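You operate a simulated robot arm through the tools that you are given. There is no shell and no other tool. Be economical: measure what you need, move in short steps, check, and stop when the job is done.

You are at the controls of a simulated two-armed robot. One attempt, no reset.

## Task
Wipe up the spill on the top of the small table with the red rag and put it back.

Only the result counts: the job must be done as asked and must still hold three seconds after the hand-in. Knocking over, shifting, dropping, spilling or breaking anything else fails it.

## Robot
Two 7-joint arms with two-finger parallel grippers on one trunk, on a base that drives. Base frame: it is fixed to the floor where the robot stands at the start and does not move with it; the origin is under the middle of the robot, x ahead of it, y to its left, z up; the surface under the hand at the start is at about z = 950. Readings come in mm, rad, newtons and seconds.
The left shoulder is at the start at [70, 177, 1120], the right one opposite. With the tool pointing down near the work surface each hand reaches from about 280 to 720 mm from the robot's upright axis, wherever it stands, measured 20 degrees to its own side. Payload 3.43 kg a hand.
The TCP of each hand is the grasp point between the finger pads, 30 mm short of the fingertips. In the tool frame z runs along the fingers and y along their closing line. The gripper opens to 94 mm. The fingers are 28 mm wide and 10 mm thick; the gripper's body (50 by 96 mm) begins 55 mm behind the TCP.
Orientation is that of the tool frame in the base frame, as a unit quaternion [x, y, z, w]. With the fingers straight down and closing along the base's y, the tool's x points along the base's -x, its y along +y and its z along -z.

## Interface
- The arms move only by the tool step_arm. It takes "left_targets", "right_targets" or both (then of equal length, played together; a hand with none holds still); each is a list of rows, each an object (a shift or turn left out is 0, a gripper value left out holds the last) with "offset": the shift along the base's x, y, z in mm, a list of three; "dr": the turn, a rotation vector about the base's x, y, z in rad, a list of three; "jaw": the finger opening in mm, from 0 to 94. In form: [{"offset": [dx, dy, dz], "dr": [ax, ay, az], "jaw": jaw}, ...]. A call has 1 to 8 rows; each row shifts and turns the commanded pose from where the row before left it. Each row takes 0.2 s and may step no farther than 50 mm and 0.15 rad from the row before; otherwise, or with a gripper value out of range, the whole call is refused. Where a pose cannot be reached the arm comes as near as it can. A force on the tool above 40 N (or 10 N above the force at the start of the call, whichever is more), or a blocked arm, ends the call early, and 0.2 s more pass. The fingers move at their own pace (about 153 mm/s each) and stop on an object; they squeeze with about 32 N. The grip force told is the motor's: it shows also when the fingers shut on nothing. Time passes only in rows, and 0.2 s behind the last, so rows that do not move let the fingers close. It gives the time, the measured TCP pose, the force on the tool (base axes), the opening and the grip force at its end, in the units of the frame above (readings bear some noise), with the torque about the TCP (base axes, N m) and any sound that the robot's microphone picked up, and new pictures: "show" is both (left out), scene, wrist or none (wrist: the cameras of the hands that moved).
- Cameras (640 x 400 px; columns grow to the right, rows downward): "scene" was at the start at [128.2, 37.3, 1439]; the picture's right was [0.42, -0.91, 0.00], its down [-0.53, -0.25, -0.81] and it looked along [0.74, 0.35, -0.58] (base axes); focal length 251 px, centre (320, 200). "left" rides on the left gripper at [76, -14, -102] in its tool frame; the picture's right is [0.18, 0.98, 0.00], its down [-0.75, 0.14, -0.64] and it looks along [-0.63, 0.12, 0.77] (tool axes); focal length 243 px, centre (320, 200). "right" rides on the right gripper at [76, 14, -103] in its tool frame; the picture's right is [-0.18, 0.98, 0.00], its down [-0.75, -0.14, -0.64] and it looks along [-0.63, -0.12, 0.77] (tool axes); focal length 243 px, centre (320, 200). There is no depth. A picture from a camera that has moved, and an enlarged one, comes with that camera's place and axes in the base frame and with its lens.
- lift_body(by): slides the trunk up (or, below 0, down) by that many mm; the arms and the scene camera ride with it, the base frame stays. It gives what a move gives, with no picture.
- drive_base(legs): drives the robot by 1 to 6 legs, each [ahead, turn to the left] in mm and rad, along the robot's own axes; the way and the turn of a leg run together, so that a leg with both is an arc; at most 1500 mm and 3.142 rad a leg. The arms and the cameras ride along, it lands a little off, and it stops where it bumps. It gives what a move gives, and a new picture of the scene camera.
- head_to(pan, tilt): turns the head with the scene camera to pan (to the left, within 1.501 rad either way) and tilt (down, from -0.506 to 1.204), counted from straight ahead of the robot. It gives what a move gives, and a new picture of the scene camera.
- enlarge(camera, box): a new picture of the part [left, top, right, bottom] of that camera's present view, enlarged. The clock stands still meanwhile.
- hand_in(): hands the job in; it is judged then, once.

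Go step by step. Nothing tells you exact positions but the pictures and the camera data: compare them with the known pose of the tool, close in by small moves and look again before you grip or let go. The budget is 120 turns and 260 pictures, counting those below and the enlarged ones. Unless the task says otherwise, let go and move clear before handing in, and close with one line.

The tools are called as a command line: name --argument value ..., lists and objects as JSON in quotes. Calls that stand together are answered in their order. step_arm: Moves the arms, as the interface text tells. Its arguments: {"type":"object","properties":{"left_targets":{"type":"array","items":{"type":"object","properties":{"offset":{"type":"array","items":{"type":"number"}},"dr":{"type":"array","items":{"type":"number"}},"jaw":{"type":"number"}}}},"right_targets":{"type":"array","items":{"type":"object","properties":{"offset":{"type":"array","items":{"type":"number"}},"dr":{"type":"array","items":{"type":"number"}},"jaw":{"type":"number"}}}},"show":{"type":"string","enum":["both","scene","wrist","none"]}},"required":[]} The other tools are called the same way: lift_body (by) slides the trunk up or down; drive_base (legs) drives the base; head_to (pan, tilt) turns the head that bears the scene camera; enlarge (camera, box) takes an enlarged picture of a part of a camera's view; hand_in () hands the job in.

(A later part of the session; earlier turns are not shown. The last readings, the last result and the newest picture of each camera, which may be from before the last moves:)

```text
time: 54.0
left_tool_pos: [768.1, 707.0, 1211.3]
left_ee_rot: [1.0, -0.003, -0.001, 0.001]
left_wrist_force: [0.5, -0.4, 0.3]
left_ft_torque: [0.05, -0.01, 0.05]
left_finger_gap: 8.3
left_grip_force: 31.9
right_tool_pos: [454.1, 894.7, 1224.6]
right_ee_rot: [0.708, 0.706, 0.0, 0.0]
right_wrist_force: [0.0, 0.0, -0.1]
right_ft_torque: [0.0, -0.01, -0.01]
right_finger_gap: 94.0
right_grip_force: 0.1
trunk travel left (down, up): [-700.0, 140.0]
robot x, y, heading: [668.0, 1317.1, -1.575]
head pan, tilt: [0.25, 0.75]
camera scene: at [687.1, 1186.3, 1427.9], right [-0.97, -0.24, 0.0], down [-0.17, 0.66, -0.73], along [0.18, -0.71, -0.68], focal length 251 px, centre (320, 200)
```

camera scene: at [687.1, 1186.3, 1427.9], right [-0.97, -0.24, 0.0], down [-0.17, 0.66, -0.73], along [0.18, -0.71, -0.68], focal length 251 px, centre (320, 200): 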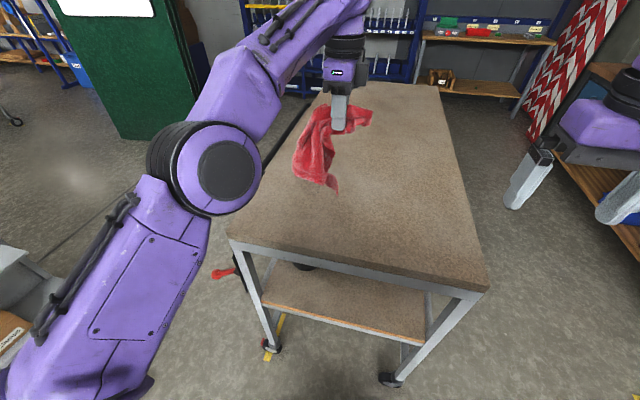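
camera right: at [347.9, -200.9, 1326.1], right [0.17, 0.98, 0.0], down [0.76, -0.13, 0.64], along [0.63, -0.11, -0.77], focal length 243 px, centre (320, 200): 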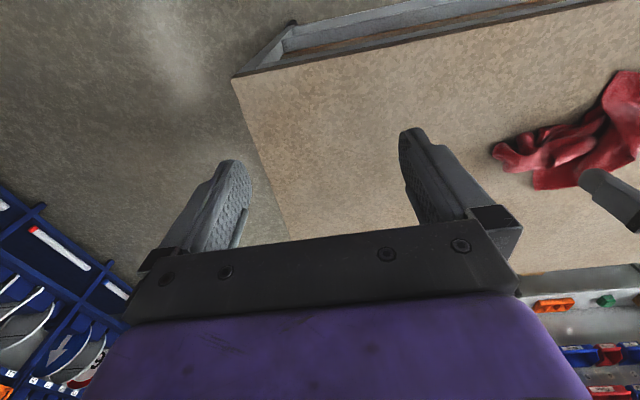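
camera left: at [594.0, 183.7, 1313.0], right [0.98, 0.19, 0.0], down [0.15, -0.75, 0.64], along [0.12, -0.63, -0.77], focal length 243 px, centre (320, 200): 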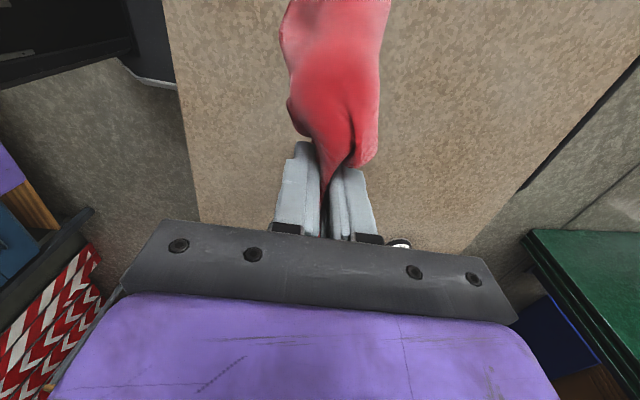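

I'm now facing the table's left end; the puddle's about 680 mm ahead. I'll move 75 mm closer and look at the puddle.

drive_base --legs '[[75, 0]]'

enlarge --camera "scene" --box '[200, 100, 420, 240]'

enlarge --camera "left" --box '[0, 0, 640, 400]'

```text
time: 55.0
left_tool_pos: [766.7, 643.3, 1217.3]
left_ee_rot: [1.0, -0.003, 0.0, 0.006]
left_wrist_force: [1.0, 1.7, 0.6]
left_ft_torque: [-0.06, 0.01, 0.06]
left_finger_gap: 8.7
left_grip_force: 32.2
right_tool_pos: [452.1, 830.1, 1228.2]
right_ee_rot: [0.709, 0.706, -0.003, 0.004]
right_wrist_force: [0.0, 1.0, 0.1]
right_ft_torque: [-0.09, 0.05, -0.02]
right_finger_gap: 93.8
right_grip_force: 0.0
trunk travel left (down, up): [-700.0, 140.0]
robot x, y, heading: [669.8, 1245.9, -1.573]
head pan, tilt: [0.25, 0.75]
camera scene: at [687.1, 1123.7, 1429.0], right [-0.97, -0.24, 0.0], down [-0.17, 0.66, -0.74], along [0.18, -0.71, -0.68], focal length 251 px, centre (320, 200)
```

scene: 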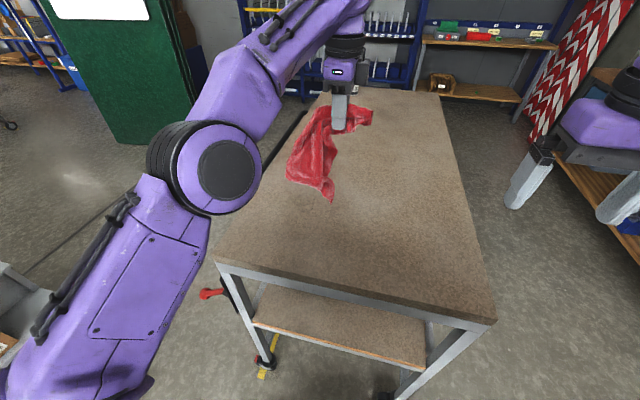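

```text
2.86 times, centred on (310, 170) of scene
camera zoom: at [687.1, 1123.7, 1429.0], right [-0.97, -0.24, 0.0], down [-0.17, 0.66, -0.74], along [0.18, -0.71, -0.68], focal length 717 px, centre (349, 286)
```

zoom: 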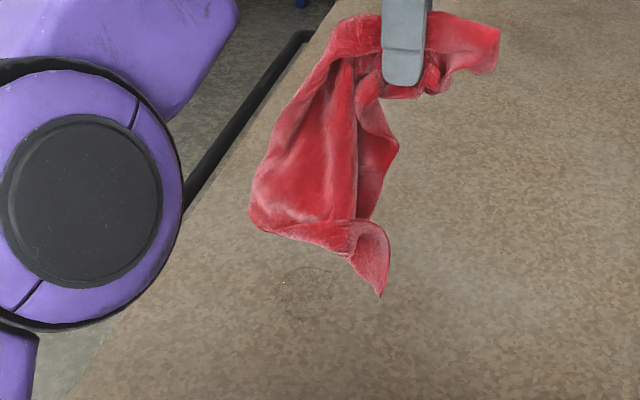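

```text
1.00 times, centred on (320, 200) of left (not enlarged: the box is as wide or as high as the picture)
camera zoom: at [844.5, 659.1, 1318.8], right [0.18, -0.98, 0.01], down [-0.75, -0.13, 0.64], along [-0.63, -0.12, -0.76], focal length 243 px, centre (320, 200)
```

zoom: 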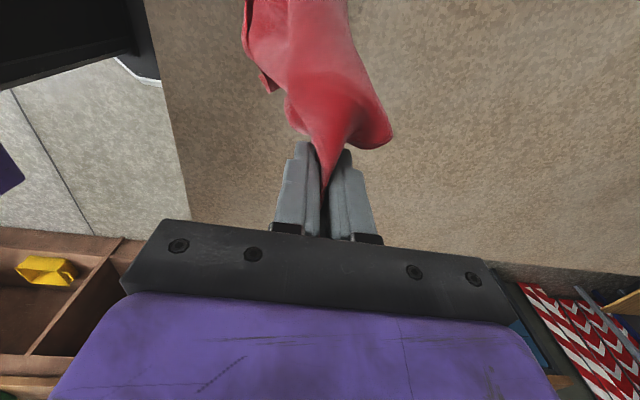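

The puddle is confirmed at about (853,641), and the rag drapes to the +x side of the fingers. I'll lower it with the grip at (812,641) so the cloth covers the puddle.

step_arm --left_targets '[{"offset": [45, -2, -30]}, {"offset": [0, 0, -40]}, {"offset": [0, 0, -40]}, {"offset": [0, 0, -40]}, {"offset": [0, 0, -35]}, {"offset": [0, 0, -25]}]'

```text
refused: row 1 steps farther than a row can; nothing moved
```

step_arm --left_targets '[{"offset": [35, 0, -25]}, {"offset": [10, -2, -40]}, {"offset": [0, 0, -40]}, {"offset": [0, 0, -40]}, {"offset": [0, 0, -35]}, {"offset": [0, 0, -25]}]'

```text
time: 56.4
left_tool_pos: [810.7, 635.8, 1004.3]
left_ee_rot: [1.0, -0.002, -0.001, 0.001]
left_wrist_force: [0.7, -0.9, -0.5]
left_ft_torque: [0.03, -0.01, 0.07]
left_finger_gap: 8.8
left_grip_force: 31.8
right_tool_pos: [452.5, 821.0, 1224.0]
right_ee_rot: [0.708, 0.706, -0.001, 0.0]
right_wrist_force: [0.6, -0.7, 0.0]
right_ft_torque: [0.03, 0.03, 0.0]
right_finger_gap: 93.9
right_grip_force: 0.1
trunk travel left (down, up): [-700.0, 140.0]
robot x, y, heading: [668.4, 1243.3, -1.573]
head pan, tilt: [0.25, 0.75]
camera scene: at [687.0, 1111.8, 1427.7], right [-0.97, -0.24, 0.0], down [-0.17, 0.66, -0.73], along [0.18, -0.71, -0.68], focal length 251 px, centre (320, 200)
camera left: at [888.3, 651.4, 1106.5], right [0.18, -0.98, 0.0], down [-0.75, -0.14, 0.64], along [-0.63, -0.12, -0.77], focal length 243 px, centre (320, 200)
```

scene: 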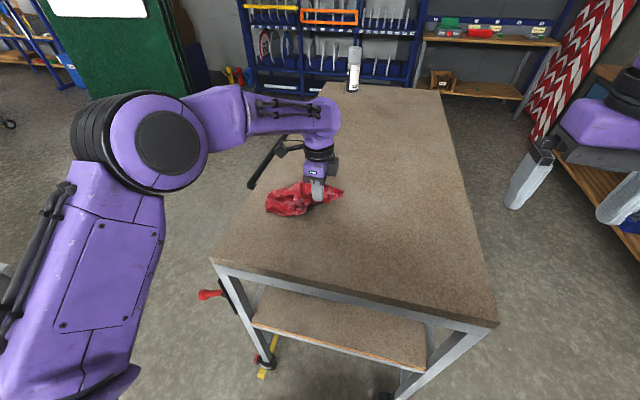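
left: 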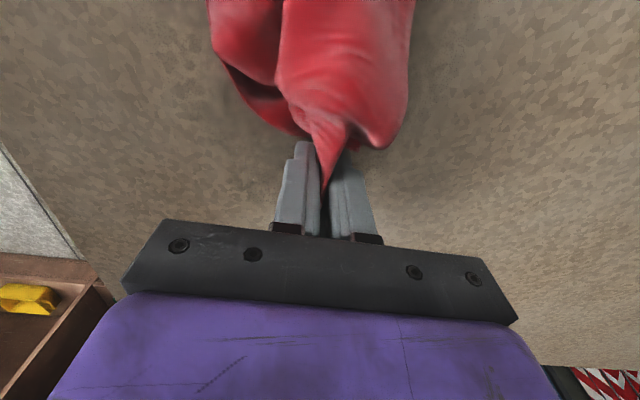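

The rag lies over the puddle now. I'll lower to wiping height and sweep back and forth.

step_arm --left_targets '[{"offset": [0, 5, -18]}, {"offset": [0, 35, 0]}, {"offset": [0, -35, 0]}, {"offset": [0, -35, 0]}, {"offset": [25, 0, 0]}, {"offset": [0, 35, 0]}, {"offset": [0, 35, 0]}, {"offset": [20, 0, 0]}]' --show "none"

step_arm --left_targets '[{"offset": [0, -35, 0]}, {"offset": [0, -35, 0]}, {"offset": [20, 0, 0]}, {"offset": [0, 35, 0]}, {"offset": [0, 35, 0]}, {"offset": [-40, -35, 0]}, {"offset": [-40, 0, 0]}]'

```text
time: 58.2
left_tool_pos: [859.4, 673.4, 986.5]
left_ee_rot: [1.0, -0.003, -0.003, 0.001]
left_wrist_force: [0.4, 0.3, -1.1]
left_ft_torque: [0.0, 0.03, 0.08]
left_finger_gap: 8.7
left_grip_force: 32.0
right_tool_pos: [454.4, 821.7, 1224.8]
right_ee_rot: [0.709, 0.706, -0.001, 0.0]
right_wrist_force: [-0.4, 0.2, -0.8]
right_ft_torque: [0.04, 0.03, -0.02]
right_finger_gap: 94.2
right_grip_force: 0.0
trunk travel left (down, up): [-700.0, 140.0]
robot x, y, heading: [667.9, 1245.9, -1.574]
head pan, tilt: [0.25, 0.75]
```

```text
refused: row 6 steps farther than a row can; nothing moved
```

Sweeping goes smoothly with no contact force yet. I'll go slightly lower and sweep more.

step_arm --left_targets '[{"offset": [0, -10, -3]}, {"offset": [0, -35, 0]}, {"offset": [0, -35, 0]}, {"offset": [20, 0, 0]}, {"offset": [0, 35, 0]}, {"offset": [0, 35, 0]}, {"offset": [-30, -20, 0]}, {"offset": [-45, -10, 0]}]'

```text
time: 60.0
left_tool_pos: [803.3, 634.8, 985.1]
left_ee_rot: [1.0, -0.002, 0.0, 0.001]
left_wrist_force: [-0.2, 0.6, -0.1]
left_ft_torque: [-0.01, -0.02, 0.07]
left_finger_gap: 8.8
left_grip_force: 32.1
right_tool_pos: [449.3, 822.0, 1224.1]
right_ee_rot: [0.708, 0.706, -0.001, 0.001]
right_wrist_force: [-0.1, 0.1, 0.0]
right_ft_torque: [-0.02, -0.05, -0.01]
right_finger_gap: 93.7
right_grip_force: 0.0
trunk travel left (down, up): [-700.0, 140.0]
robot x, y, heading: [669.5, 1244.3, -1.576]
head pan, tilt: [0.25, 0.75]
camera scene: at [684.3, 1112.8, 1427.9], right [-0.97, -0.24, 0.0], down [-0.16, 0.66, -0.73], along [0.18, -0.71, -0.68], focal length 251 px, centre (320, 200)
camera left: at [879.0, 649.4, 1087.9], right [0.18, -0.98, 0.0], down [-0.75, -0.14, 0.64], along [-0.63, -0.12, -0.77], focal length 243 px, centre (320, 200)
```

scene: 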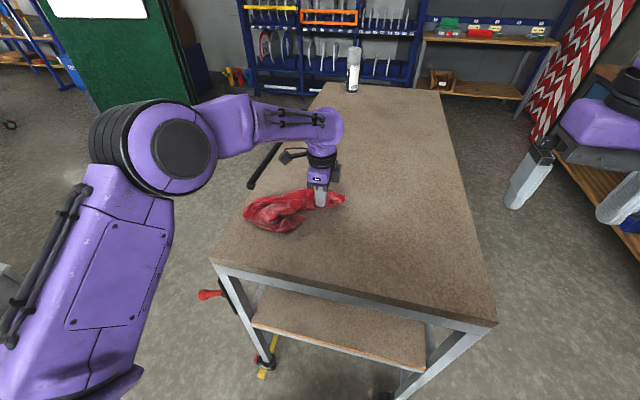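
left: 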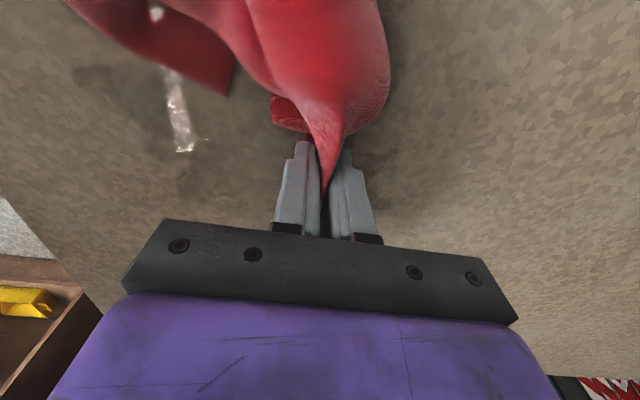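

There's a bright wet streak near (815,718), beside the rag. I'll lift and move the rag aside to see what's left.

step_arm --left_targets '[{"offset": [0, 0, 40]}, {"offset": [0, 0, 40]}, {"offset": [0, 0, 40]}, {"offset": [-20, -30, 35]}, {"offset": [-20, -40, 0]}, {"offset": [-20, -40, 0]}]'

enlarge --camera "scene" --box '[220, 160, 380, 260]'

```text
refused: row 4 steps farther than a row can; nothing moved
```

```text
4.00 times, centred on (300, 210) of scene
camera zoom: at [684.3, 1112.8, 1427.9], right [-0.97, -0.24, 0.0], down [-0.16, 0.66, -0.73], along [0.18, -0.71, -0.68], focal length 1004 px, centre (400, 160)
```

zoom: 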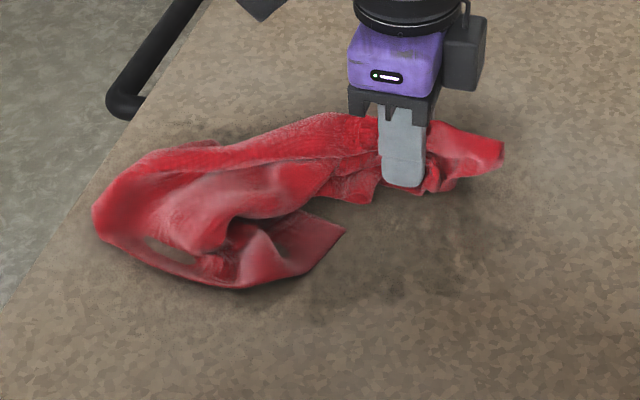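

step_arm --left_targets '[{"offset": [0, 0, 40]}, {"offset": [0, 0, 40]}, {"offset": [0, 0, 40]}, {"offset": [-10, -30, 25]}, {"offset": [-10, -40, 0]}, {"offset": [-10, -45, 0]}]'

enlarge --camera "scene" --box '[220, 160, 380, 260]'

```text
time: 61.4
left_tool_pos: [793.7, 592.2, 1130.4]
left_ee_rot: [1.0, -0.003, -0.001, 0.003]
left_wrist_force: [-0.4, 0.1, -0.9]
left_ft_torque: [-0.03, 0.05, 0.05]
left_finger_gap: 8.4
left_grip_force: 31.6
left hand out of reach, approached as far as the arm can: row 5, 6
right_tool_pos: [453.9, 823.5, 1225.7]
right_ee_rot: [0.708, 0.706, -0.002, 0.001]
right_wrist_force: [0.0, -0.4, 0.1]
right_ft_torque: [-0.02, -0.01, -0.02]
right_finger_gap: 93.6
right_grip_force: 0.0
trunk travel left (down, up): [-700.0, 140.0]
robot x, y, heading: [668.3, 1241.6, -1.574]
head pan, tilt: [0.25, 0.75]
camera scene: at [688.6, 1115.9, 1428.1], right [-0.97, -0.24, 0.0], down [-0.17, 0.66, -0.73], along [0.18, -0.71, -0.68], focal length 251 px, centre (320, 200)
camera left: at [871.2, 608.0, 1231.9], right [0.18, -0.98, 0.0], down [-0.75, -0.13, 0.65], along [-0.63, -0.12, -0.76], focal length 243 px, centre (320, 200)
```

scene: 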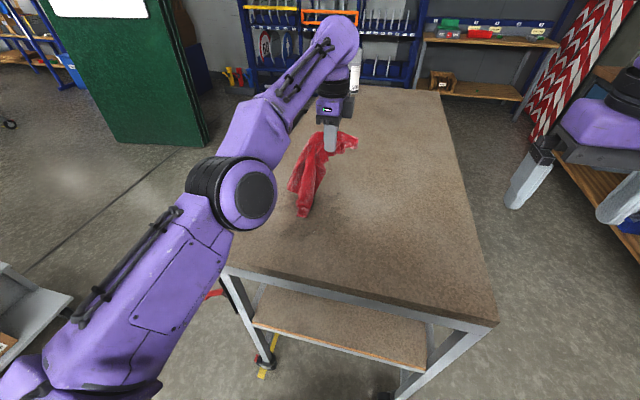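
left: 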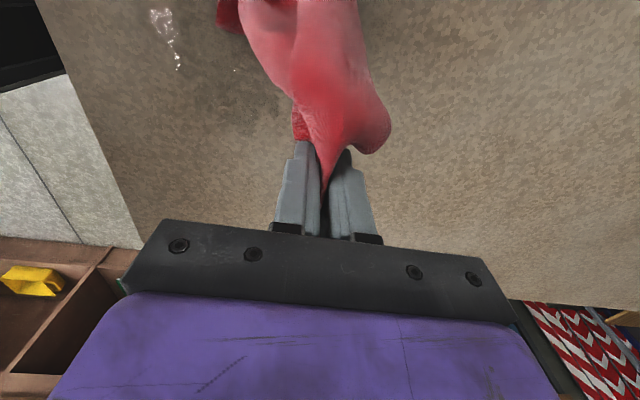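

```text
4.00 times, centred on (300, 210) of scene
camera zoom: at [688.6, 1115.9, 1428.1], right [-0.97, -0.24, 0.0], down [-0.17, 0.66, -0.73], along [0.18, -0.71, -0.68], focal length 1004 px, centre (400, 160)
```

zoom: 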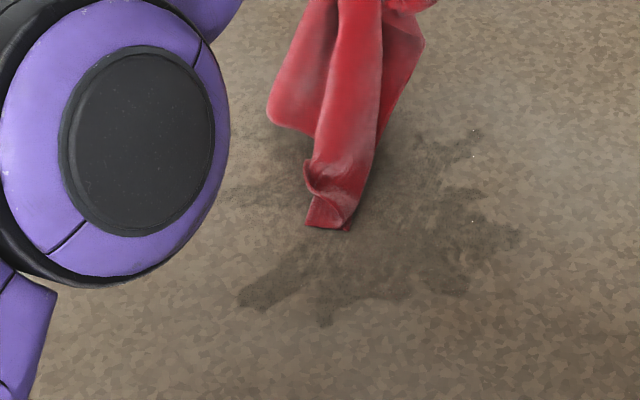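

The wiping spread the liquid thin: damp marks now span about x 720–912, y 570–770. More wiping with the cloth pressed down is needed, so I'll lower at the patch centre and feel for contact.

step_arm --left_targets '[{"offset": [0, 45, 0]}, {"offset": [0, 20, -40]}, {"offset": [0, 0, -40]}, {"offset": [0, 0, -40]}]' --show "none"

```text
time: 62.4
left_tool_pos: [774.7, 571.3, 1031.8]
left_ee_rot: [1.0, -0.003, -0.001, 0.001]
left_wrist_force: [-0.8, -0.3, 0.7]
left_ft_torque: [0.0, 0.06, 0.06]
left_finger_gap: 8.4
left_grip_force: 31.9
left hand out of reach, approached as far as the arm can: row 1, 2, 3, 4
right_tool_pos: [452.7, 821.6, 1224.7]
right_ee_rot: [0.708, 0.706, 0.0, 0.0]
right_wrist_force: [-0.1, -0.4, -0.9]
right_ft_torque: [0.0, 0.0, -0.03]
right_finger_gap: 94.0
right_grip_force: 0.1
trunk travel left (down, up): [-700.0, 140.0]
robot x, y, heading: [669.9, 1244.3, -1.578]
head pan, tilt: [0.25, 0.75]
```

step_arm --left_targets '[{"offset": [0, 40, 0]}, {"offset": [0, 0, -22]}, {"offset": [0, 0, -3]}, {"offset": [0, 0, -3]}, {"offset": [0, 0, -3]}]' --show "none"

```text
time: 63.6
left_tool_pos: [765.3, 570.9, 1007.9]
left_ee_rot: [1.0, -0.003, -0.002, 0.0]
left_wrist_force: [-1.0, 0.1, -0.4]
left_ft_torque: [-0.01, 0.01, 0.03]
left_finger_gap: 8.7
left_grip_force: 32.2
left hand out of reach, approached as far as the arm can: row 1, 2
right_tool_pos: [452.3, 821.3, 1223.9]
right_ee_rot: [0.709, 0.706, 0.0, 0.0]
right_wrist_force: [-0.7, 0.0, 0.9]
right_ft_torque: [0.02, 0.0, -0.02]
right_finger_gap: 94.0
right_grip_force: 0.0
trunk travel left (down, up): [-700.0, 140.0]
robot x, y, heading: [667.3, 1243.1, -1.574]
head pan, tilt: [0.25, 0.75]
```

step_arm --left_targets '[{"offset": [0, 45, 0]}, {"offset": [0, 45, -10]}, {"offset": [25, 25, -14]}, {"offset": [0, 0, -3]}, {"offset": [0, 0, -3]}]' --show "none"

```text
time: 64.8
left_tool_pos: [764.2, 568.0, 992.7]
left_ee_rot: [1.0, -0.002, -0.001, 0.001]
left_wrist_force: [-0.3, 0.3, 0.0]
left_ft_torque: [0.0, -0.03, 0.07]
left_finger_gap: 8.6
left_grip_force: 32.0
left hand out of reach, approached as far as the arm can: row 1, 2, 3
right_tool_pos: [452.0, 821.5, 1223.7]
right_ee_rot: [0.709, 0.705, -0.001, 0.001]
right_wrist_force: [-0.5, 0.0, -0.4]
right_ft_torque: [0.01, 0.01, 0.03]
right_finger_gap: 94.2
right_grip_force: 0.1
trunk travel left (down, up): [-700.0, 140.0]
robot x, y, heading: [670.6, 1245.1, -1.572]
head pan, tilt: [0.25, 0.75]
```

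The hand isn't following +y moves, so the arm seems stuck near its limit. I'll look and try a small move.

step_arm --left_targets '[{"offset": [0, 10, 0]}, {"offset": [0, 10, 0]}]'

```text
time: 65.4
left_tool_pos: [760.8, 569.4, 994.7]
left_ee_rot: [1.0, -0.003, -0.001, 0.0]
left_wrist_force: [0.5, 0.1, 0.5]
left_ft_torque: [0.02, -0.01, 0.01]
left_finger_gap: 8.5
left_grip_force: 32.1
left hand out of reach, approached as far as the arm can: row 1, 2
right_tool_pos: [452.8, 821.6, 1225.1]
right_ee_rot: [0.708, 0.706, -0.001, 0.001]
right_wrist_force: [1.2, -0.3, 0.1]
right_ft_torque: [0.02, 0.01, -0.02]
right_finger_gap: 93.8
right_grip_force: 0.1
trunk travel left (down, up): [-700.0, 140.0]
robot x, y, heading: [670.5, 1245.4, -1.57]
head pan, tilt: [0.25, 0.75]
camera scene: at [687.1, 1112.8, 1427.8], right [-0.97, -0.24, 0.0], down [-0.17, 0.66, -0.73], along [0.18, -0.71, -0.68], focal length 251 px, centre (320, 200)
camera left: at [837.4, 585.0, 1096.8], right [0.18, -0.98, 0.0], down [-0.75, -0.14, 0.64], along [-0.63, -0.12, -0.77], focal length 243 px, centre (320, 200)
```

scene: 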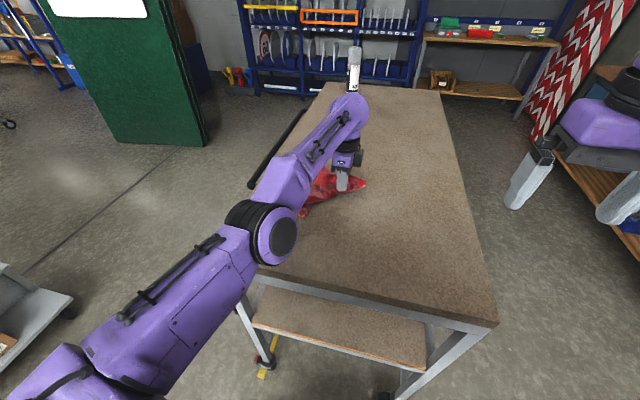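
left: 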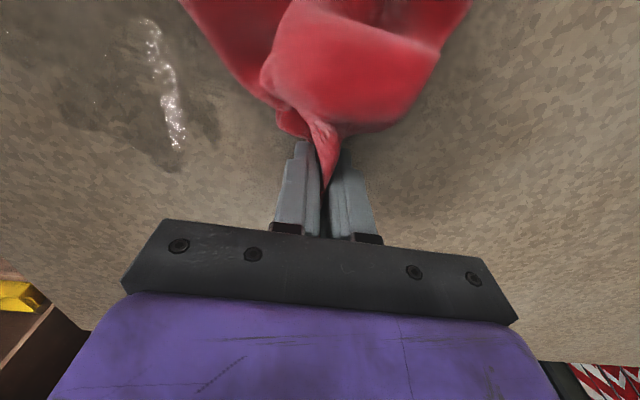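

The elbow has swung low into an awkward posture. I'll back out by raising the hand straight up, then come back toward the robot.

step_arm --left_targets '[{"offset": [0, 0, 40]}, {"offset": [0, 0, 40]}, {"offset": [0, 0, 40]}, {"offset": [0, 0, 40]}, {"offset": [0, 0, 40]}]' --show "scene"

```text
time: 66.6
left_tool_pos: [787.9, 607.7, 1169.0]
left_ee_rot: [1.0, -0.002, -0.001, 0.001]
left_wrist_force: [0.1, 0.1, -0.3]
left_ft_torque: [0.0, 0.0, 0.04]
left_finger_gap: 8.5
left_grip_force: 32.3
left hand out of reach, approached as far as the arm can: row 2, 3, 4, 5
right_tool_pos: [450.2, 823.1, 1224.7]
right_ee_rot: [0.709, 0.706, 0.0, 0.001]
right_wrist_force: [0.6, 0.4, -0.2]
right_ft_torque: [-0.01, 0.06, 0.01]
right_finger_gap: 94.0
right_grip_force: 0.0
trunk travel left (down, up): [-700.0, 140.0]
robot x, y, heading: [668.1, 1241.3, -1.575]
head pan, tilt: [0.25, 0.75]
camera scene: at [686.9, 1114.5, 1427.9], right [-0.97, -0.24, 0.0], down [-0.17, 0.66, -0.73], along [0.18, -0.71, -0.68], focal length 251 px, centre (320, 200)
```

scene: 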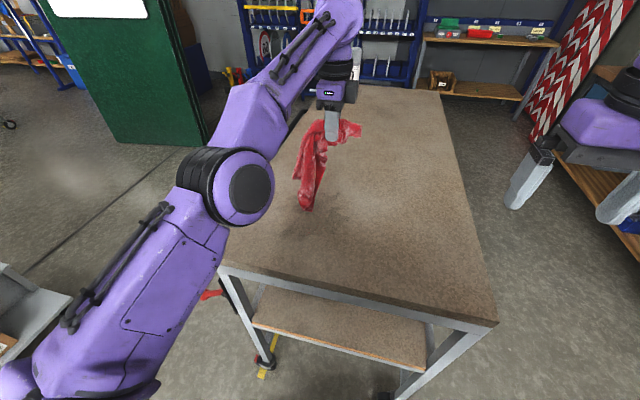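

That unwinds the elbow. I'll continue toward the robot and to +x, where the arm's comfortable.

step_arm --left_targets '[{"offset": [15, 30, 10]}, {"offset": [15, 30, 10]}, {"offset": [15, 30, 0]}]' --show "none"

```text
time: 67.4
left_tool_pos: [829.6, 694.3, 1182.2]
left_ee_rot: [1.0, -0.002, 0.0, 0.001]
left_wrist_force: [-0.1, -0.3, 0.5]
left_ft_torque: [-0.02, 0.03, 0.05]
left_finger_gap: 8.7
left_grip_force: 32.5
right_tool_pos: [452.7, 822.8, 1224.0]
right_ee_rot: [0.709, 0.705, 0.0, 0.001]
right_wrist_force: [0.1, -0.5, 1.0]
right_ft_torque: [-0.01, -0.03, -0.01]
right_finger_gap: 93.8
right_grip_force: 0.0
trunk travel left (down, up): [-700.0, 140.0]
robot x, y, heading: [671.4, 1242.2, -1.573]
head pan, tilt: [0.25, 0.75]
```

The arm has recovered. I'll look down to see how close the base is to the table and to inspect the wet patch.

head_to --pan 0.1 --tilt 1.2

enlarge --camera "scene" --box '[120, 0, 380, 160]'

```text
time: 68.3
left_tool_pos: [827.0, 692.4, 1183.8]
left_ee_rot: [1.0, -0.003, 0.0, 0.001]
left_wrist_force: [0.1, -0.1, -1.2]
left_ft_torque: [-0.01, 0.03, 0.02]
left_finger_gap: 8.4
left_grip_force: 32.8
right_tool_pos: [451.9, 821.6, 1224.3]
right_ee_rot: [0.708, 0.706, 0.0, 0.001]
right_wrist_force: [0.3, 0.5, 0.3]
right_ft_torque: [0.01, 0.02, 0.02]
right_finger_gap: 94.0
right_grip_force: 0.0
trunk travel left (down, up): [-700.0, 140.0]
robot x, y, heading: [667.0, 1240.0, -1.573]
head pan, tilt: [0.099, 1.201]
camera scene: at [672.2, 1137.2, 1396.1], right [-1.0, -0.1, 0.0], down [-0.09, 0.93, -0.36], along [0.04, -0.36, -0.93], focal length 251 px, centre (320, 200)
```

scene: 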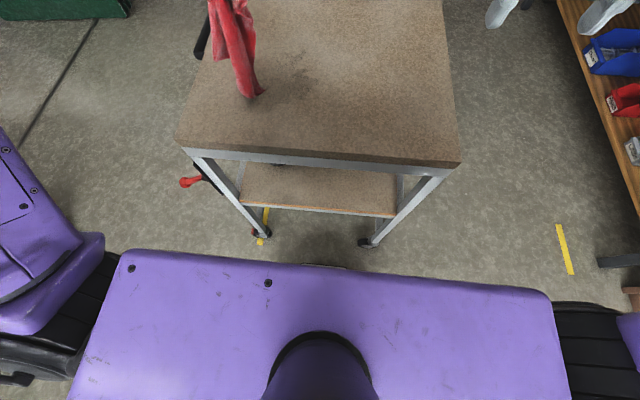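

```text
2.46 times, centred on (250, 80) of scene
camera zoom: at [672.2, 1137.2, 1396.1], right [-1.0, -0.1, 0.0], down [-0.09, 0.93, -0.36], along [0.04, -0.36, -0.93], focal length 618 px, centre (492, 495)
```

zoom: 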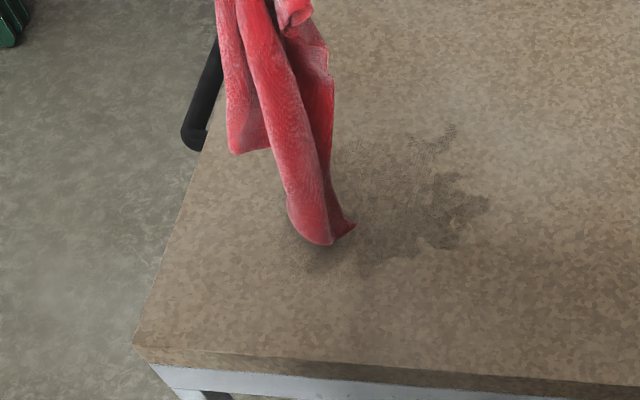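

The base front is about 150 mm clear of the table, so I can move 60 mm closer. Then I'll lower and wipe the damp area from its edges, feeling for contact.

drive_base --legs '[[60, 0]]'

step_arm --left_targets '[{"offset": [-10, 30, -30]}, {"offset": [-10, 20, -40]}, {"offset": [0, 0, -45]}, {"offset": [0, 0, -45]}, {"offset": [0, 0, -38]}]'

```text
time: 69.2
left_tool_pos: [827.1, 644.1, 1188.6]
left_ee_rot: [1.0, -0.004, -0.001, 0.006]
left_wrist_force: [-0.8, 0.4, 0.1]
left_ft_torque: [-0.08, 0.05, 0.07]
left_finger_gap: 8.8
left_grip_force: 31.6
right_tool_pos: [451.9, 774.6, 1228.9]
right_ee_rot: [0.709, 0.706, -0.003, 0.003]
right_wrist_force: [0.0, 0.7, 0.1]
right_ft_torque: [-0.05, 0.0, 0.01]
right_finger_gap: 94.1
right_grip_force: 0.0
trunk travel left (down, up): [-700.0, 140.0]
robot x, y, heading: [667.5, 1182.6, -1.579]
head pan, tilt: [0.099, 1.201]
camera scene: at [671.9, 1090.5, 1397.1], right [-1.0, -0.09, 0.0], down [-0.09, 0.93, -0.37], along [0.03, -0.37, -0.93], focal length 251 px, centre (320, 200)
```

scene: 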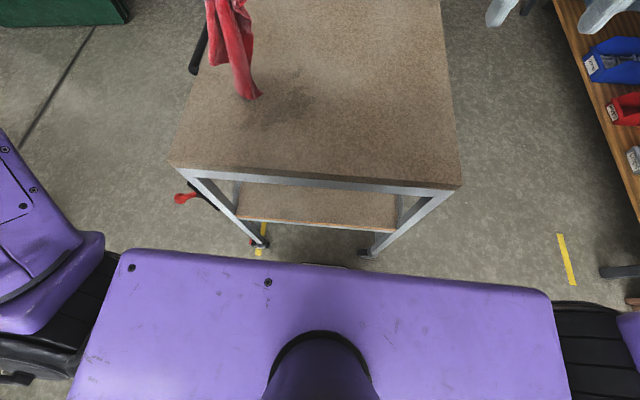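

```text
time: 70.4
left_tool_pos: [804.8, 685.9, 986.0]
left_ee_rot: [1.0, -0.004, -0.002, 0.001]
left_wrist_force: [0.8, 0.9, 3.3]
left_ft_torque: [0.07, -0.06, 0.04]
left_finger_gap: 8.5
left_grip_force: 32.3
right_tool_pos: [451.0, 764.0, 1225.1]
right_ee_rot: [0.708, 0.706, 0.0, 0.002]
right_wrist_force: [0.1, -0.6, 0.1]
right_ft_torque: [0.01, -0.01, 0.03]
right_finger_gap: 93.6
right_grip_force: 0.1
trunk travel left (down, up): [-700.0, 140.0]
robot x, y, heading: [668.1, 1184.8, -1.574]
head pan, tilt: [0.099, 1.201]
camera scene: at [671.7, 1079.2, 1396.2], right [-1.0, -0.09, 0.0], down [-0.09, 0.93, -0.36], along [0.03, -0.36, -0.93], focal length 251 px, centre (320, 200)
camera left: at [882.4, 701.6, 1087.9], right [0.18, -0.98, 0.0], down [-0.75, -0.13, 0.64], along [-0.63, -0.12, -0.76], focal length 243 px, centre (320, 200)
```

scene: 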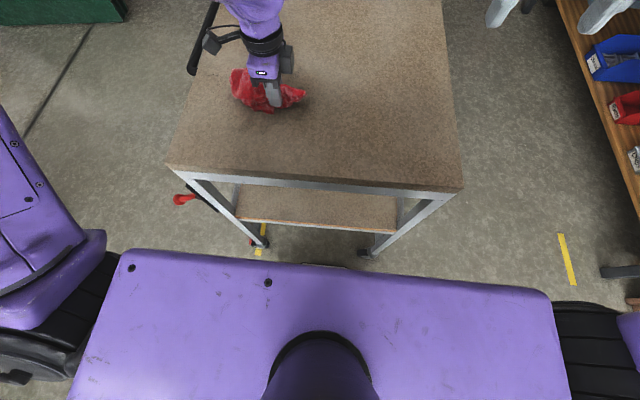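
left: 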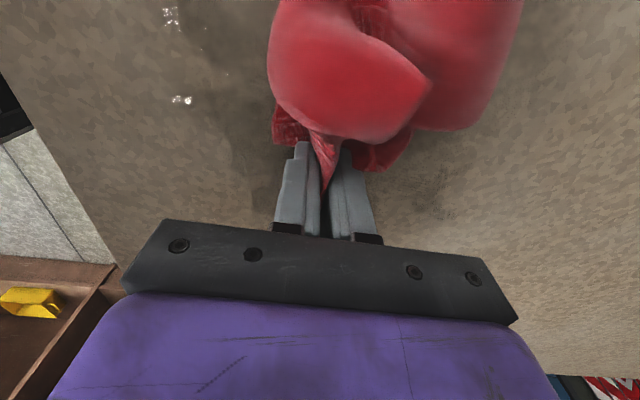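

Now the cloth is pressed under the fingers (3 N up). I'll press slightly more and scrub over the damp area, including the near side toward y≈780.

step_arm --left_targets '[{"offset": [0, 0, -3]}, {"offset": [0, 45, 0]}, {"offset": [0, 45, 0]}, {"offset": [20, 0, 0]}, {"offset": [0, -45, 0]}, {"offset": [0, -45, 0]}, {"offset": [0, -45, 0]}, {"offset": [0, -40, 0]}]' --show "none"

step_arm --left_targets '[{"offset": [20, 0, 0]}, {"offset": [0, 45, 0]}, {"offset": [0, 45, 0]}, {"offset": [0, 45, 0]}, {"offset": [0, 40, 0]}, {"offset": [20, 0, 0]}, {"offset": [0, -45, 0]}, {"offset": [0, -45, 0]}]' --show "none"

step_arm --left_targets '[{"offset": [0, -45, 0]}, {"offset": [0, -40, 0]}, {"offset": [-30, 30, 0]}, {"offset": [-30, 30, 0]}, {"offset": [-30, 0, 0]}, {"offset": [-30, 0, 0]}]'

```text
time: 72.2
left_tool_pos: [828.9, 602.8, 983.8]
left_ee_rot: [1.0, -0.003, 0.0, 0.003]
left_wrist_force: [2.7, 1.3, 14.4]
left_ft_torque: [0.11, -0.26, 0.07]
left_finger_gap: 8.5
left_grip_force: 31.7
right_tool_pos: [449.9, 766.8, 1224.9]
right_ee_rot: [0.708, 0.706, -0.001, 0.002]
right_wrist_force: [0.2, 1.0, 0.0]
right_ft_torque: [-0.01, -0.03, 0.0]
right_finger_gap: 94.0
right_grip_force: 0.1
trunk travel left (down, up): [-700.0, 140.0]
robot x, y, heading: [667.6, 1183.9, -1.577]
head pan, tilt: [0.099, 1.201]
```

```text
time: 74.0
left_tool_pos: [868.2, 682.2, 983.7]
left_ee_rot: [1.0, -0.003, -0.001, 0.002]
left_wrist_force: [-0.6, -0.4, 4.1]
left_ft_torque: [0.03, -0.02, 0.05]
left_finger_gap: 8.4
left_grip_force: 31.8
right_tool_pos: [451.0, 763.7, 1225.2]
right_ee_rot: [0.709, 0.705, -0.001, 0.0]
right_wrist_force: [0.7, 0.1, 0.5]
right_ft_torque: [-0.03, 0.04, -0.01]
right_finger_gap: 94.3
right_grip_force: 0.0
trunk travel left (down, up): [-700.0, 140.0]
robot x, y, heading: [668.5, 1185.7, -1.576]
head pan, tilt: [0.099, 1.201]
```

```text
time: 75.4
left_tool_pos: [744.4, 659.0, 982.8]
left_ee_rot: [1.0, -0.003, -0.001, 0.003]
left_wrist_force: [0.5, 0.1, 3.4]
left_ft_torque: [0.04, -0.03, 0.03]
left_finger_gap: 8.6
left_grip_force: 32.8
right_tool_pos: [449.9, 765.1, 1223.6]
right_ee_rot: [0.709, 0.705, 0.0, 0.002]
right_wrist_force: [0.2, -0.7, -0.3]
right_ft_torque: [0.0, -0.07, 0.02]
right_finger_gap: 94.0
right_grip_force: 0.1
trunk travel left (down, up): [-700.0, 140.0]
robot x, y, heading: [667.1, 1183.6, -1.571]
head pan, tilt: [0.099, 1.201]
camera scene: at [670.4, 1080.7, 1396.2], right [-1.0, -0.09, 0.0], down [-0.09, 0.93, -0.36], along [0.04, -0.36, -0.93], focal length 251 px, centre (320, 200)
camera left: at [821.1, 675.4, 1085.2], right [0.18, -0.98, 0.0], down [-0.75, -0.13, 0.64], along [-0.63, -0.12, -0.77], focal length 243 px, centre (320, 200)
```

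scene: 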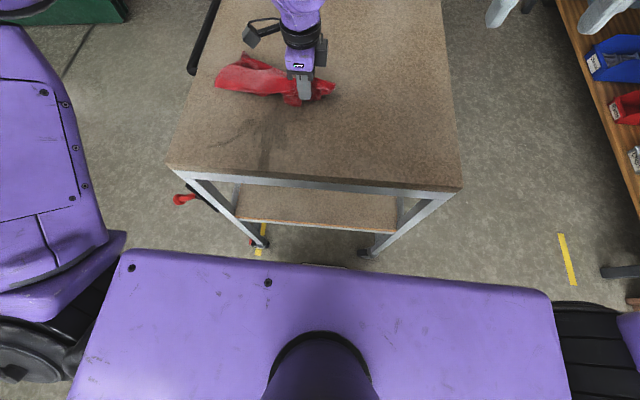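
left: 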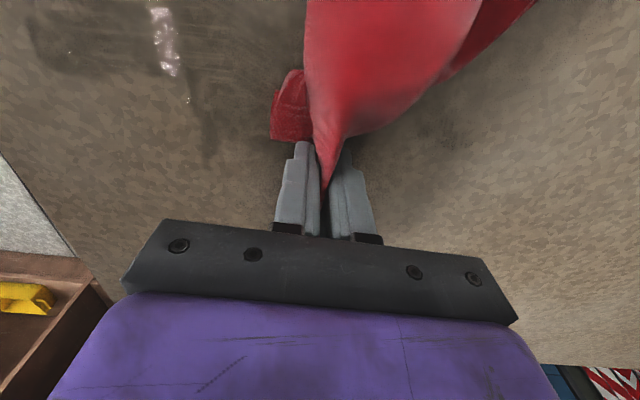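

enlarge --camera "scene" --box '[160, 40, 360, 165]'

enlarge --camera "left" --box '[0, 0, 320, 200]'

```text
3.20 times, centred on (260, 102) of scene
camera zoom: at [670.4, 1080.7, 1396.2], right [-1.0, -0.09, 0.0], down [-0.09, 0.93, -0.36], along [0.04, -0.36, -0.93], focal length 803 px, centre (512, 512)
```

zoom: 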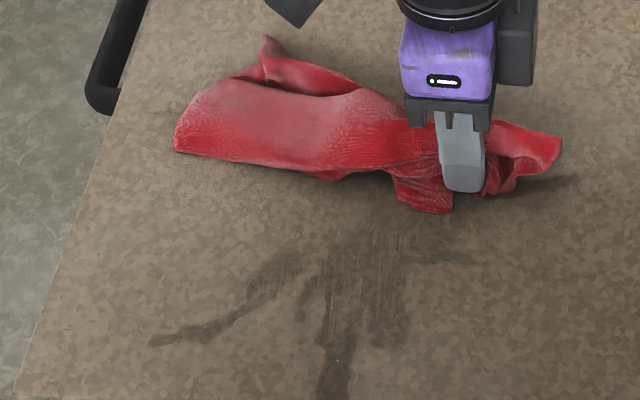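

```text
2.00 times, centred on (160, 100) of left
camera zoom: at [821.1, 675.4, 1085.2], right [0.18, -0.98, 0.0], down [-0.75, -0.13, 0.64], along [-0.63, -0.12, -0.77], focal length 485 px, centre (640, 400)
```

zoom: 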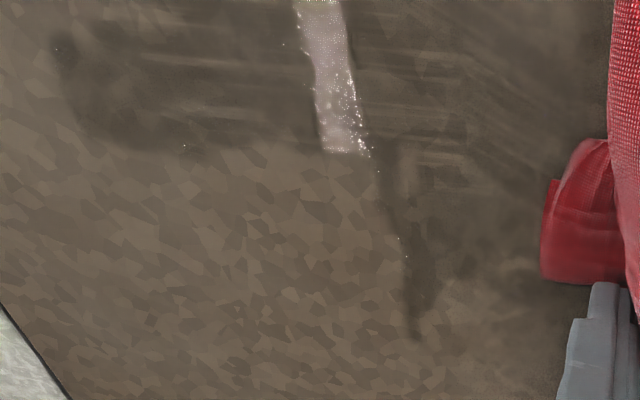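

The liquid is getting thinner but is being pushed outward (out to y≈841, x≈668–976). I'll now wipe from the edges inward, lifting on the returns: first from the near edge.

step_arm --left_targets '[{"offset": [0, 0, 45]}, {"offset": [0, 20, 45]}, {"offset": [0, 48, 0]}, {"offset": [10, 48, 0]}, {"offset": [10, 45, 0]}, {"offset": [0, 0, -45]}, {"offset": [0, 0, -40]}, {"offset": [0, 0, -7]}]' --show "scene"

```text
time: 77.2
left_tool_pos: [767.2, 820.5, 984.2]
left_ee_rot: [1.0, -0.004, -0.003, 0.005]
left_wrist_force: [-1.5, -3.3, 22.6]
left_ft_torque: [0.07, -0.28, 0.02]
left_finger_gap: 8.7
left_grip_force: 31.7
right_tool_pos: [450.9, 767.5, 1226.4]
right_ee_rot: [0.709, 0.706, -0.002, 0.001]
right_wrist_force: [0.1, 0.2, 0.5]
right_ft_torque: [0.02, 0.01, 0.03]
right_finger_gap: 93.8
right_grip_force: 0.1
trunk travel left (down, up): [-700.0, 140.0]
robot x, y, heading: [669.7, 1186.6, -1.578]
head pan, tilt: [0.099, 1.201]
camera scene: at [671.9, 1082.6, 1396.9], right [-1.0, -0.09, 0.0], down [-0.09, 0.93, -0.36], along [0.03, -0.36, -0.93], focal length 251 px, centre (320, 200)
```

scene: 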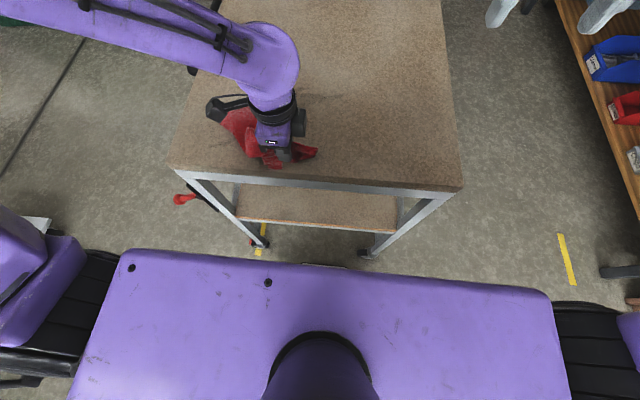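

It's pressed well (22 N), so I'll ease up 2 mm and sweep inward from the near edge, then repeat at larger x.

step_arm --left_targets '[{"offset": [0, -10, 2]}, {"offset": [0, -45, 0]}, {"offset": [0, -45, 0]}, {"offset": [0, -30, 0]}, {"offset": [5, 0, 45]}, {"offset": [10, 0, 45]}, {"offset": [20, 42, 0]}, {"offset": [20, 42, 0]}]' --show "none"

step_arm --left_targets '[{"offset": [0, 45, 0]}, {"offset": [0, 0, -45]}, {"offset": [0, 0, -42]}, {"offset": [0, -30, -3]}, {"offset": [0, -45, 0]}, {"offset": [0, -45, 0]}, {"offset": [0, 0, 45]}, {"offset": [0, 0, 45]}]' --show "scene"

enlarge --camera "scene" --box '[160, 40, 360, 165]'

```text
time: 79.0
left_tool_pos: [822.3, 776.3, 1070.1]
left_ee_rot: [1.0, -0.005, -0.001, 0.004]
left_wrist_force: [0.0, 0.2, 0.0]
left_ft_torque: [-0.07, 0.0, 0.06]
left_finger_gap: 8.9
left_grip_force: 31.5
right_tool_pos: [453.4, 767.7, 1226.0]
right_ee_rot: [0.709, 0.705, -0.002, 0.002]
right_wrist_force: [0.1, 0.1, 0.1]
right_ft_torque: [-0.02, 0.02, 0.01]
right_finger_gap: 94.0
right_grip_force: 0.1
trunk travel left (down, up): [-700.0, 140.0]
robot x, y, heading: [669.2, 1184.4, -1.572]
head pan, tilt: [0.099, 1.201]
```

```text
time: 80.8
left_tool_pos: [825.2, 698.8, 1070.6]
left_ee_rot: [1.0, -0.004, -0.001, 0.001]
left_wrist_force: [-0.2, 0.1, 0.4]
left_ft_torque: [-0.01, -0.01, 0.02]
left_finger_gap: 8.4
left_grip_force: 32.1
right_tool_pos: [450.1, 766.8, 1226.1]
right_ee_rot: [0.71, 0.705, 0.0, 0.002]
right_wrist_force: [0.3, -0.2, 0.2]
right_ft_torque: [0.01, -0.02, 0.02]
right_finger_gap: 93.8
right_grip_force: 0.0
trunk travel left (down, up): [-700.0, 140.0]
robot x, y, heading: [667.1, 1185.4, -1.579]
head pan, tilt: [0.099, 1.201]
camera scene: at [671.0, 1080.8, 1396.1], right [-1.0, -0.09, 0.0], down [-0.09, 0.93, -0.36], along [0.03, -0.36, -0.93], focal length 251 px, centre (320, 200)
```

scene: 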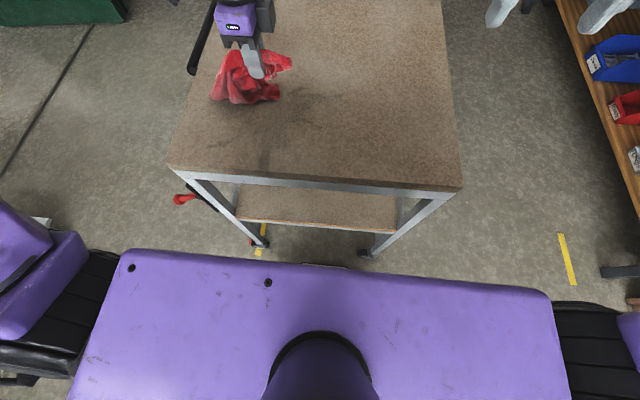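

```text
3.20 times, centred on (260, 102) of scene
camera zoom: at [671.0, 1080.8, 1396.1], right [-1.0, -0.09, 0.0], down [-0.09, 0.93, -0.36], along [0.03, -0.36, -0.93], focal length 803 px, centre (512, 512)
```

zoom: 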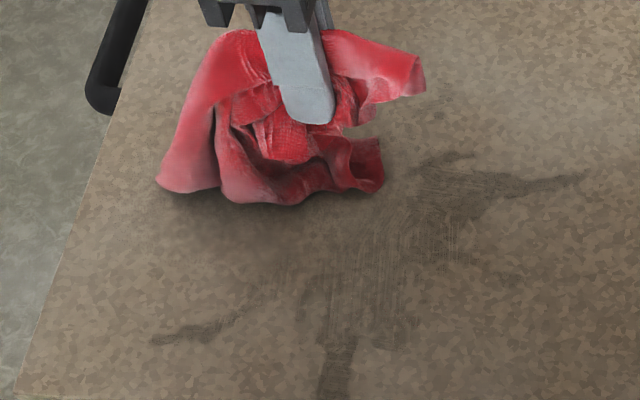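

It's clearly lighter now; the finger-pressed parts of the cloth do the wiping. Remaining: a stripe at (806,790–845), a tail at (920,810), a tail at (668,653) and the centre. I'll hit the stripe and the right tail first.

step_arm --left_targets '[{"offset": [-10, 46, 0]}, {"offset": [-8, 46, 0]}, {"offset": [0, 43, 0]}, {"offset": [0, 0, -45]}, {"offset": [0, 0, -40]}, {"offset": [0, -45, -2]}, {"offset": [0, -45, 0]}, {"offset": [0, -20, 0]}]' --show "none"

step_arm --left_targets '[{"offset": [0, 0, 45]}, {"offset": [0, 0, 40]}, {"offset": [43, 22, 0]}, {"offset": [43, 22, 0]}, {"offset": [38, 30, 0]}, {"offset": [0, 10, -42]}, {"offset": [0, 0, -42]}, {"offset": [-35, -20, 0]}]' --show "none"

step_arm --left_targets '[{"offset": [-40, -25, 0]}, {"offset": [-40, -25, 0]}, {"offset": [0, 0, 45]}, {"offset": [0, -40, 25]}, {"offset": [0, -48, 0]}, {"offset": [0, -48, 0]}]' --show "scene"

enlarge --camera "scene" --box '[160, 40, 360, 165]'

```text
time: 82.6
left_tool_pos: [801.4, 722.9, 987.1]
left_ee_rot: [1.0, -0.003, -0.001, 0.001]
left_wrist_force: [-1.0, -1.2, 0.7]
left_ft_torque: [0.02, -0.03, 0.04]
left_finger_gap: 8.3
left_grip_force: 31.6
right_tool_pos: [451.0, 764.6, 1224.7]
right_ee_rot: [0.709, 0.705, -0.001, 0.0]
right_wrist_force: [-0.5, 0.3, -0.5]
right_ft_torque: [-0.03, 0.02, 0.04]
right_finger_gap: 94.0
right_grip_force: 0.0
trunk travel left (down, up): [-700.0, 140.0]
robot x, y, heading: [669.2, 1184.6, -1.575]
head pan, tilt: [0.099, 1.201]
```

```text
time: 84.4
left_tool_pos: [892.8, 784.8, 992.4]
left_ee_rot: [1.0, -0.003, 0.0, 0.002]
left_wrist_force: [-0.3, 0.8, 0.9]
left_ft_torque: [0.01, -0.08, 0.01]
left_finger_gap: 8.5
left_grip_force: 31.9
right_tool_pos: [450.8, 763.1, 1223.4]
right_ee_rot: [0.709, 0.705, -0.001, 0.001]
right_wrist_force: [0.2, -0.1, 0.6]
right_ft_torque: [0.01, -0.04, 0.01]
right_finger_gap: 94.0
right_grip_force: 0.1
trunk travel left (down, up): [-700.0, 140.0]
robot x, y, heading: [667.1, 1183.6, -1.572]
head pan, tilt: [0.099, 1.201]
```

```text
time: 85.8
left_tool_pos: [814.0, 597.8, 1058.0]
left_ee_rot: [1.0, -0.005, -0.001, 0.001]
left_wrist_force: [0.7, 0.0, -1.0]
left_ft_torque: [0.03, 0.01, 0.09]
left_finger_gap: 8.7
left_grip_force: 31.5
right_tool_pos: [451.6, 763.4, 1224.5]
right_ee_rot: [0.709, 0.706, 0.0, 0.001]
right_wrist_force: [-0.7, -0.1, -0.1]
right_ft_torque: [-0.03, 0.03, -0.02]
right_finger_gap: 94.2
right_grip_force: 0.1
trunk travel left (down, up): [-700.0, 140.0]
robot x, y, heading: [669.8, 1187.5, -1.575]
head pan, tilt: [0.099, 1.201]
camera scene: at [672.4, 1078.5, 1396.0], right [-1.0, -0.09, 0.0], down [-0.09, 0.93, -0.36], along [0.03, -0.36, -0.93], focal length 251 px, centre (320, 200)
```

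scene: 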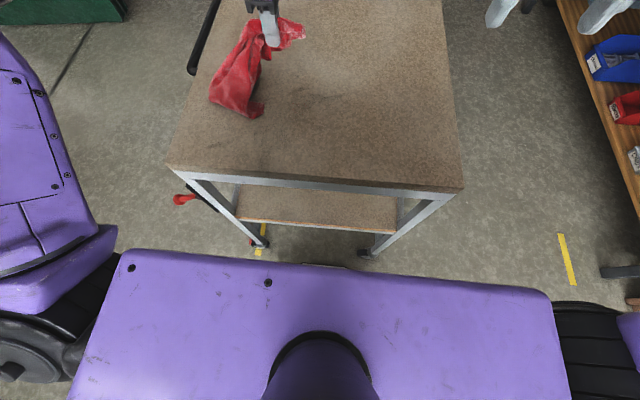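

```text
3.20 times, centred on (260, 102) of scene
camera zoom: at [672.4, 1078.5, 1396.0], right [-1.0, -0.09, 0.0], down [-0.09, 0.93, -0.36], along [0.03, -0.36, -0.93], focal length 803 px, centre (512, 512)
```

zoom: 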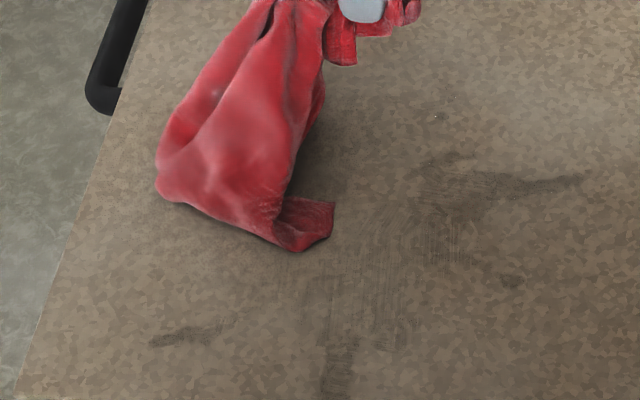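

Much cleaner. Next is the tail from (665,650) toward (780,665), then the spots around (705,740) and (756,723).

step_arm --left_targets '[{"offset": [-45, 18, 0]}, {"offset": [-45, 18, 0]}, {"offset": [-45, 18, 0]}, {"offset": [-15, 0, -35]}, {"offset": [0, 0, -35]}, {"offset": [0, 0, -4]}, {"offset": [40, 5, 0]}, {"offset": [40, 5, 0]}]' --show "none"

step_arm --left_targets '[{"offset": [40, 5, 0]}, {"offset": [0, 0, 45]}, {"offset": [-45, 10, 0]}, {"offset": [-45, 20, 0]}, {"offset": [0, 45, 0]}, {"offset": [0, 0, -43]}, {"offset": [0, 0, -2]}, {"offset": [40, -10, 0]}]' --show "none"

step_arm --left_targets '[{"offset": [40, -10, 0]}, {"offset": [20, 0, 0]}, {"offset": [0, 0, 45]}, {"offset": [20, 40, 15]}, {"offset": [0, 40, 0]}, {"offset": [0, 36, 0]}, {"offset": [0, 0, -40]}, {"offset": [0, 0, -22]}]' --show "none"

```text
time: 87.6
left_tool_pos: [746.4, 667.6, 983.7]
left_ee_rot: [1.0, -0.003, -0.002, 0.003]
left_wrist_force: [-0.2, 0.1, 4.8]
left_ft_torque: [-0.03, -0.03, 0.01]
left_finger_gap: 8.5
left_grip_force: 32.2
right_tool_pos: [452.6, 765.7, 1224.9]
right_ee_rot: [0.709, 0.706, -0.001, 0.001]
right_wrist_force: [-0.3, -0.2, 1.1]
right_ft_torque: [-0.02, -0.06, 0.02]
right_finger_gap: 94.6
right_grip_force: 0.1
trunk travel left (down, up): [-700.0, 140.0]
robot x, y, heading: [667.2, 1181.7, -1.581]
head pan, tilt: [0.099, 1.201]
```

```text
time: 89.4
left_tool_pos: [736.9, 735.8, 985.3]
left_ee_rot: [1.0, -0.005, -0.003, 0.001]
left_wrist_force: [-0.7, 0.4, 0.0]
left_ft_torque: [0.01, 0.01, 0.06]
left_finger_gap: 9.0
left_grip_force: 31.8
right_tool_pos: [454.3, 765.8, 1225.3]
right_ee_rot: [0.708, 0.706, -0.001, 0.0]
right_wrist_force: [0.2, -0.6, -1.1]
right_ft_torque: [-0.03, 0.04, 0.02]
right_finger_gap: 93.9
right_grip_force: 0.0
trunk travel left (down, up): [-700.0, 140.0]
robot x, y, heading: [667.8, 1187.0, -1.578]
head pan, tilt: [0.099, 1.201]
```

```text
time: 91.2
left_tool_pos: [812.0, 842.6, 981.3]
left_ee_rot: [1.0, -0.003, -0.003, 0.006]
left_wrist_force: [-0.1, -4.2, 22.0]
left_ft_torque: [0.06, 0.03, 0.05]
left_finger_gap: 8.8
left_grip_force: 32.0
right_tool_pos: [451.5, 766.7, 1225.1]
right_ee_rot: [0.709, 0.705, -0.002, 0.002]
right_wrist_force: [0.0, -0.1, 0.6]
right_ft_torque: [-0.03, 0.02, -0.04]
right_finger_gap: 93.9
right_grip_force: 0.0
trunk travel left (down, up): [-700.0, 140.0]
robot x, y, heading: [665.2, 1182.6, -1.578]
head pan, tilt: [0.099, 1.201]
```

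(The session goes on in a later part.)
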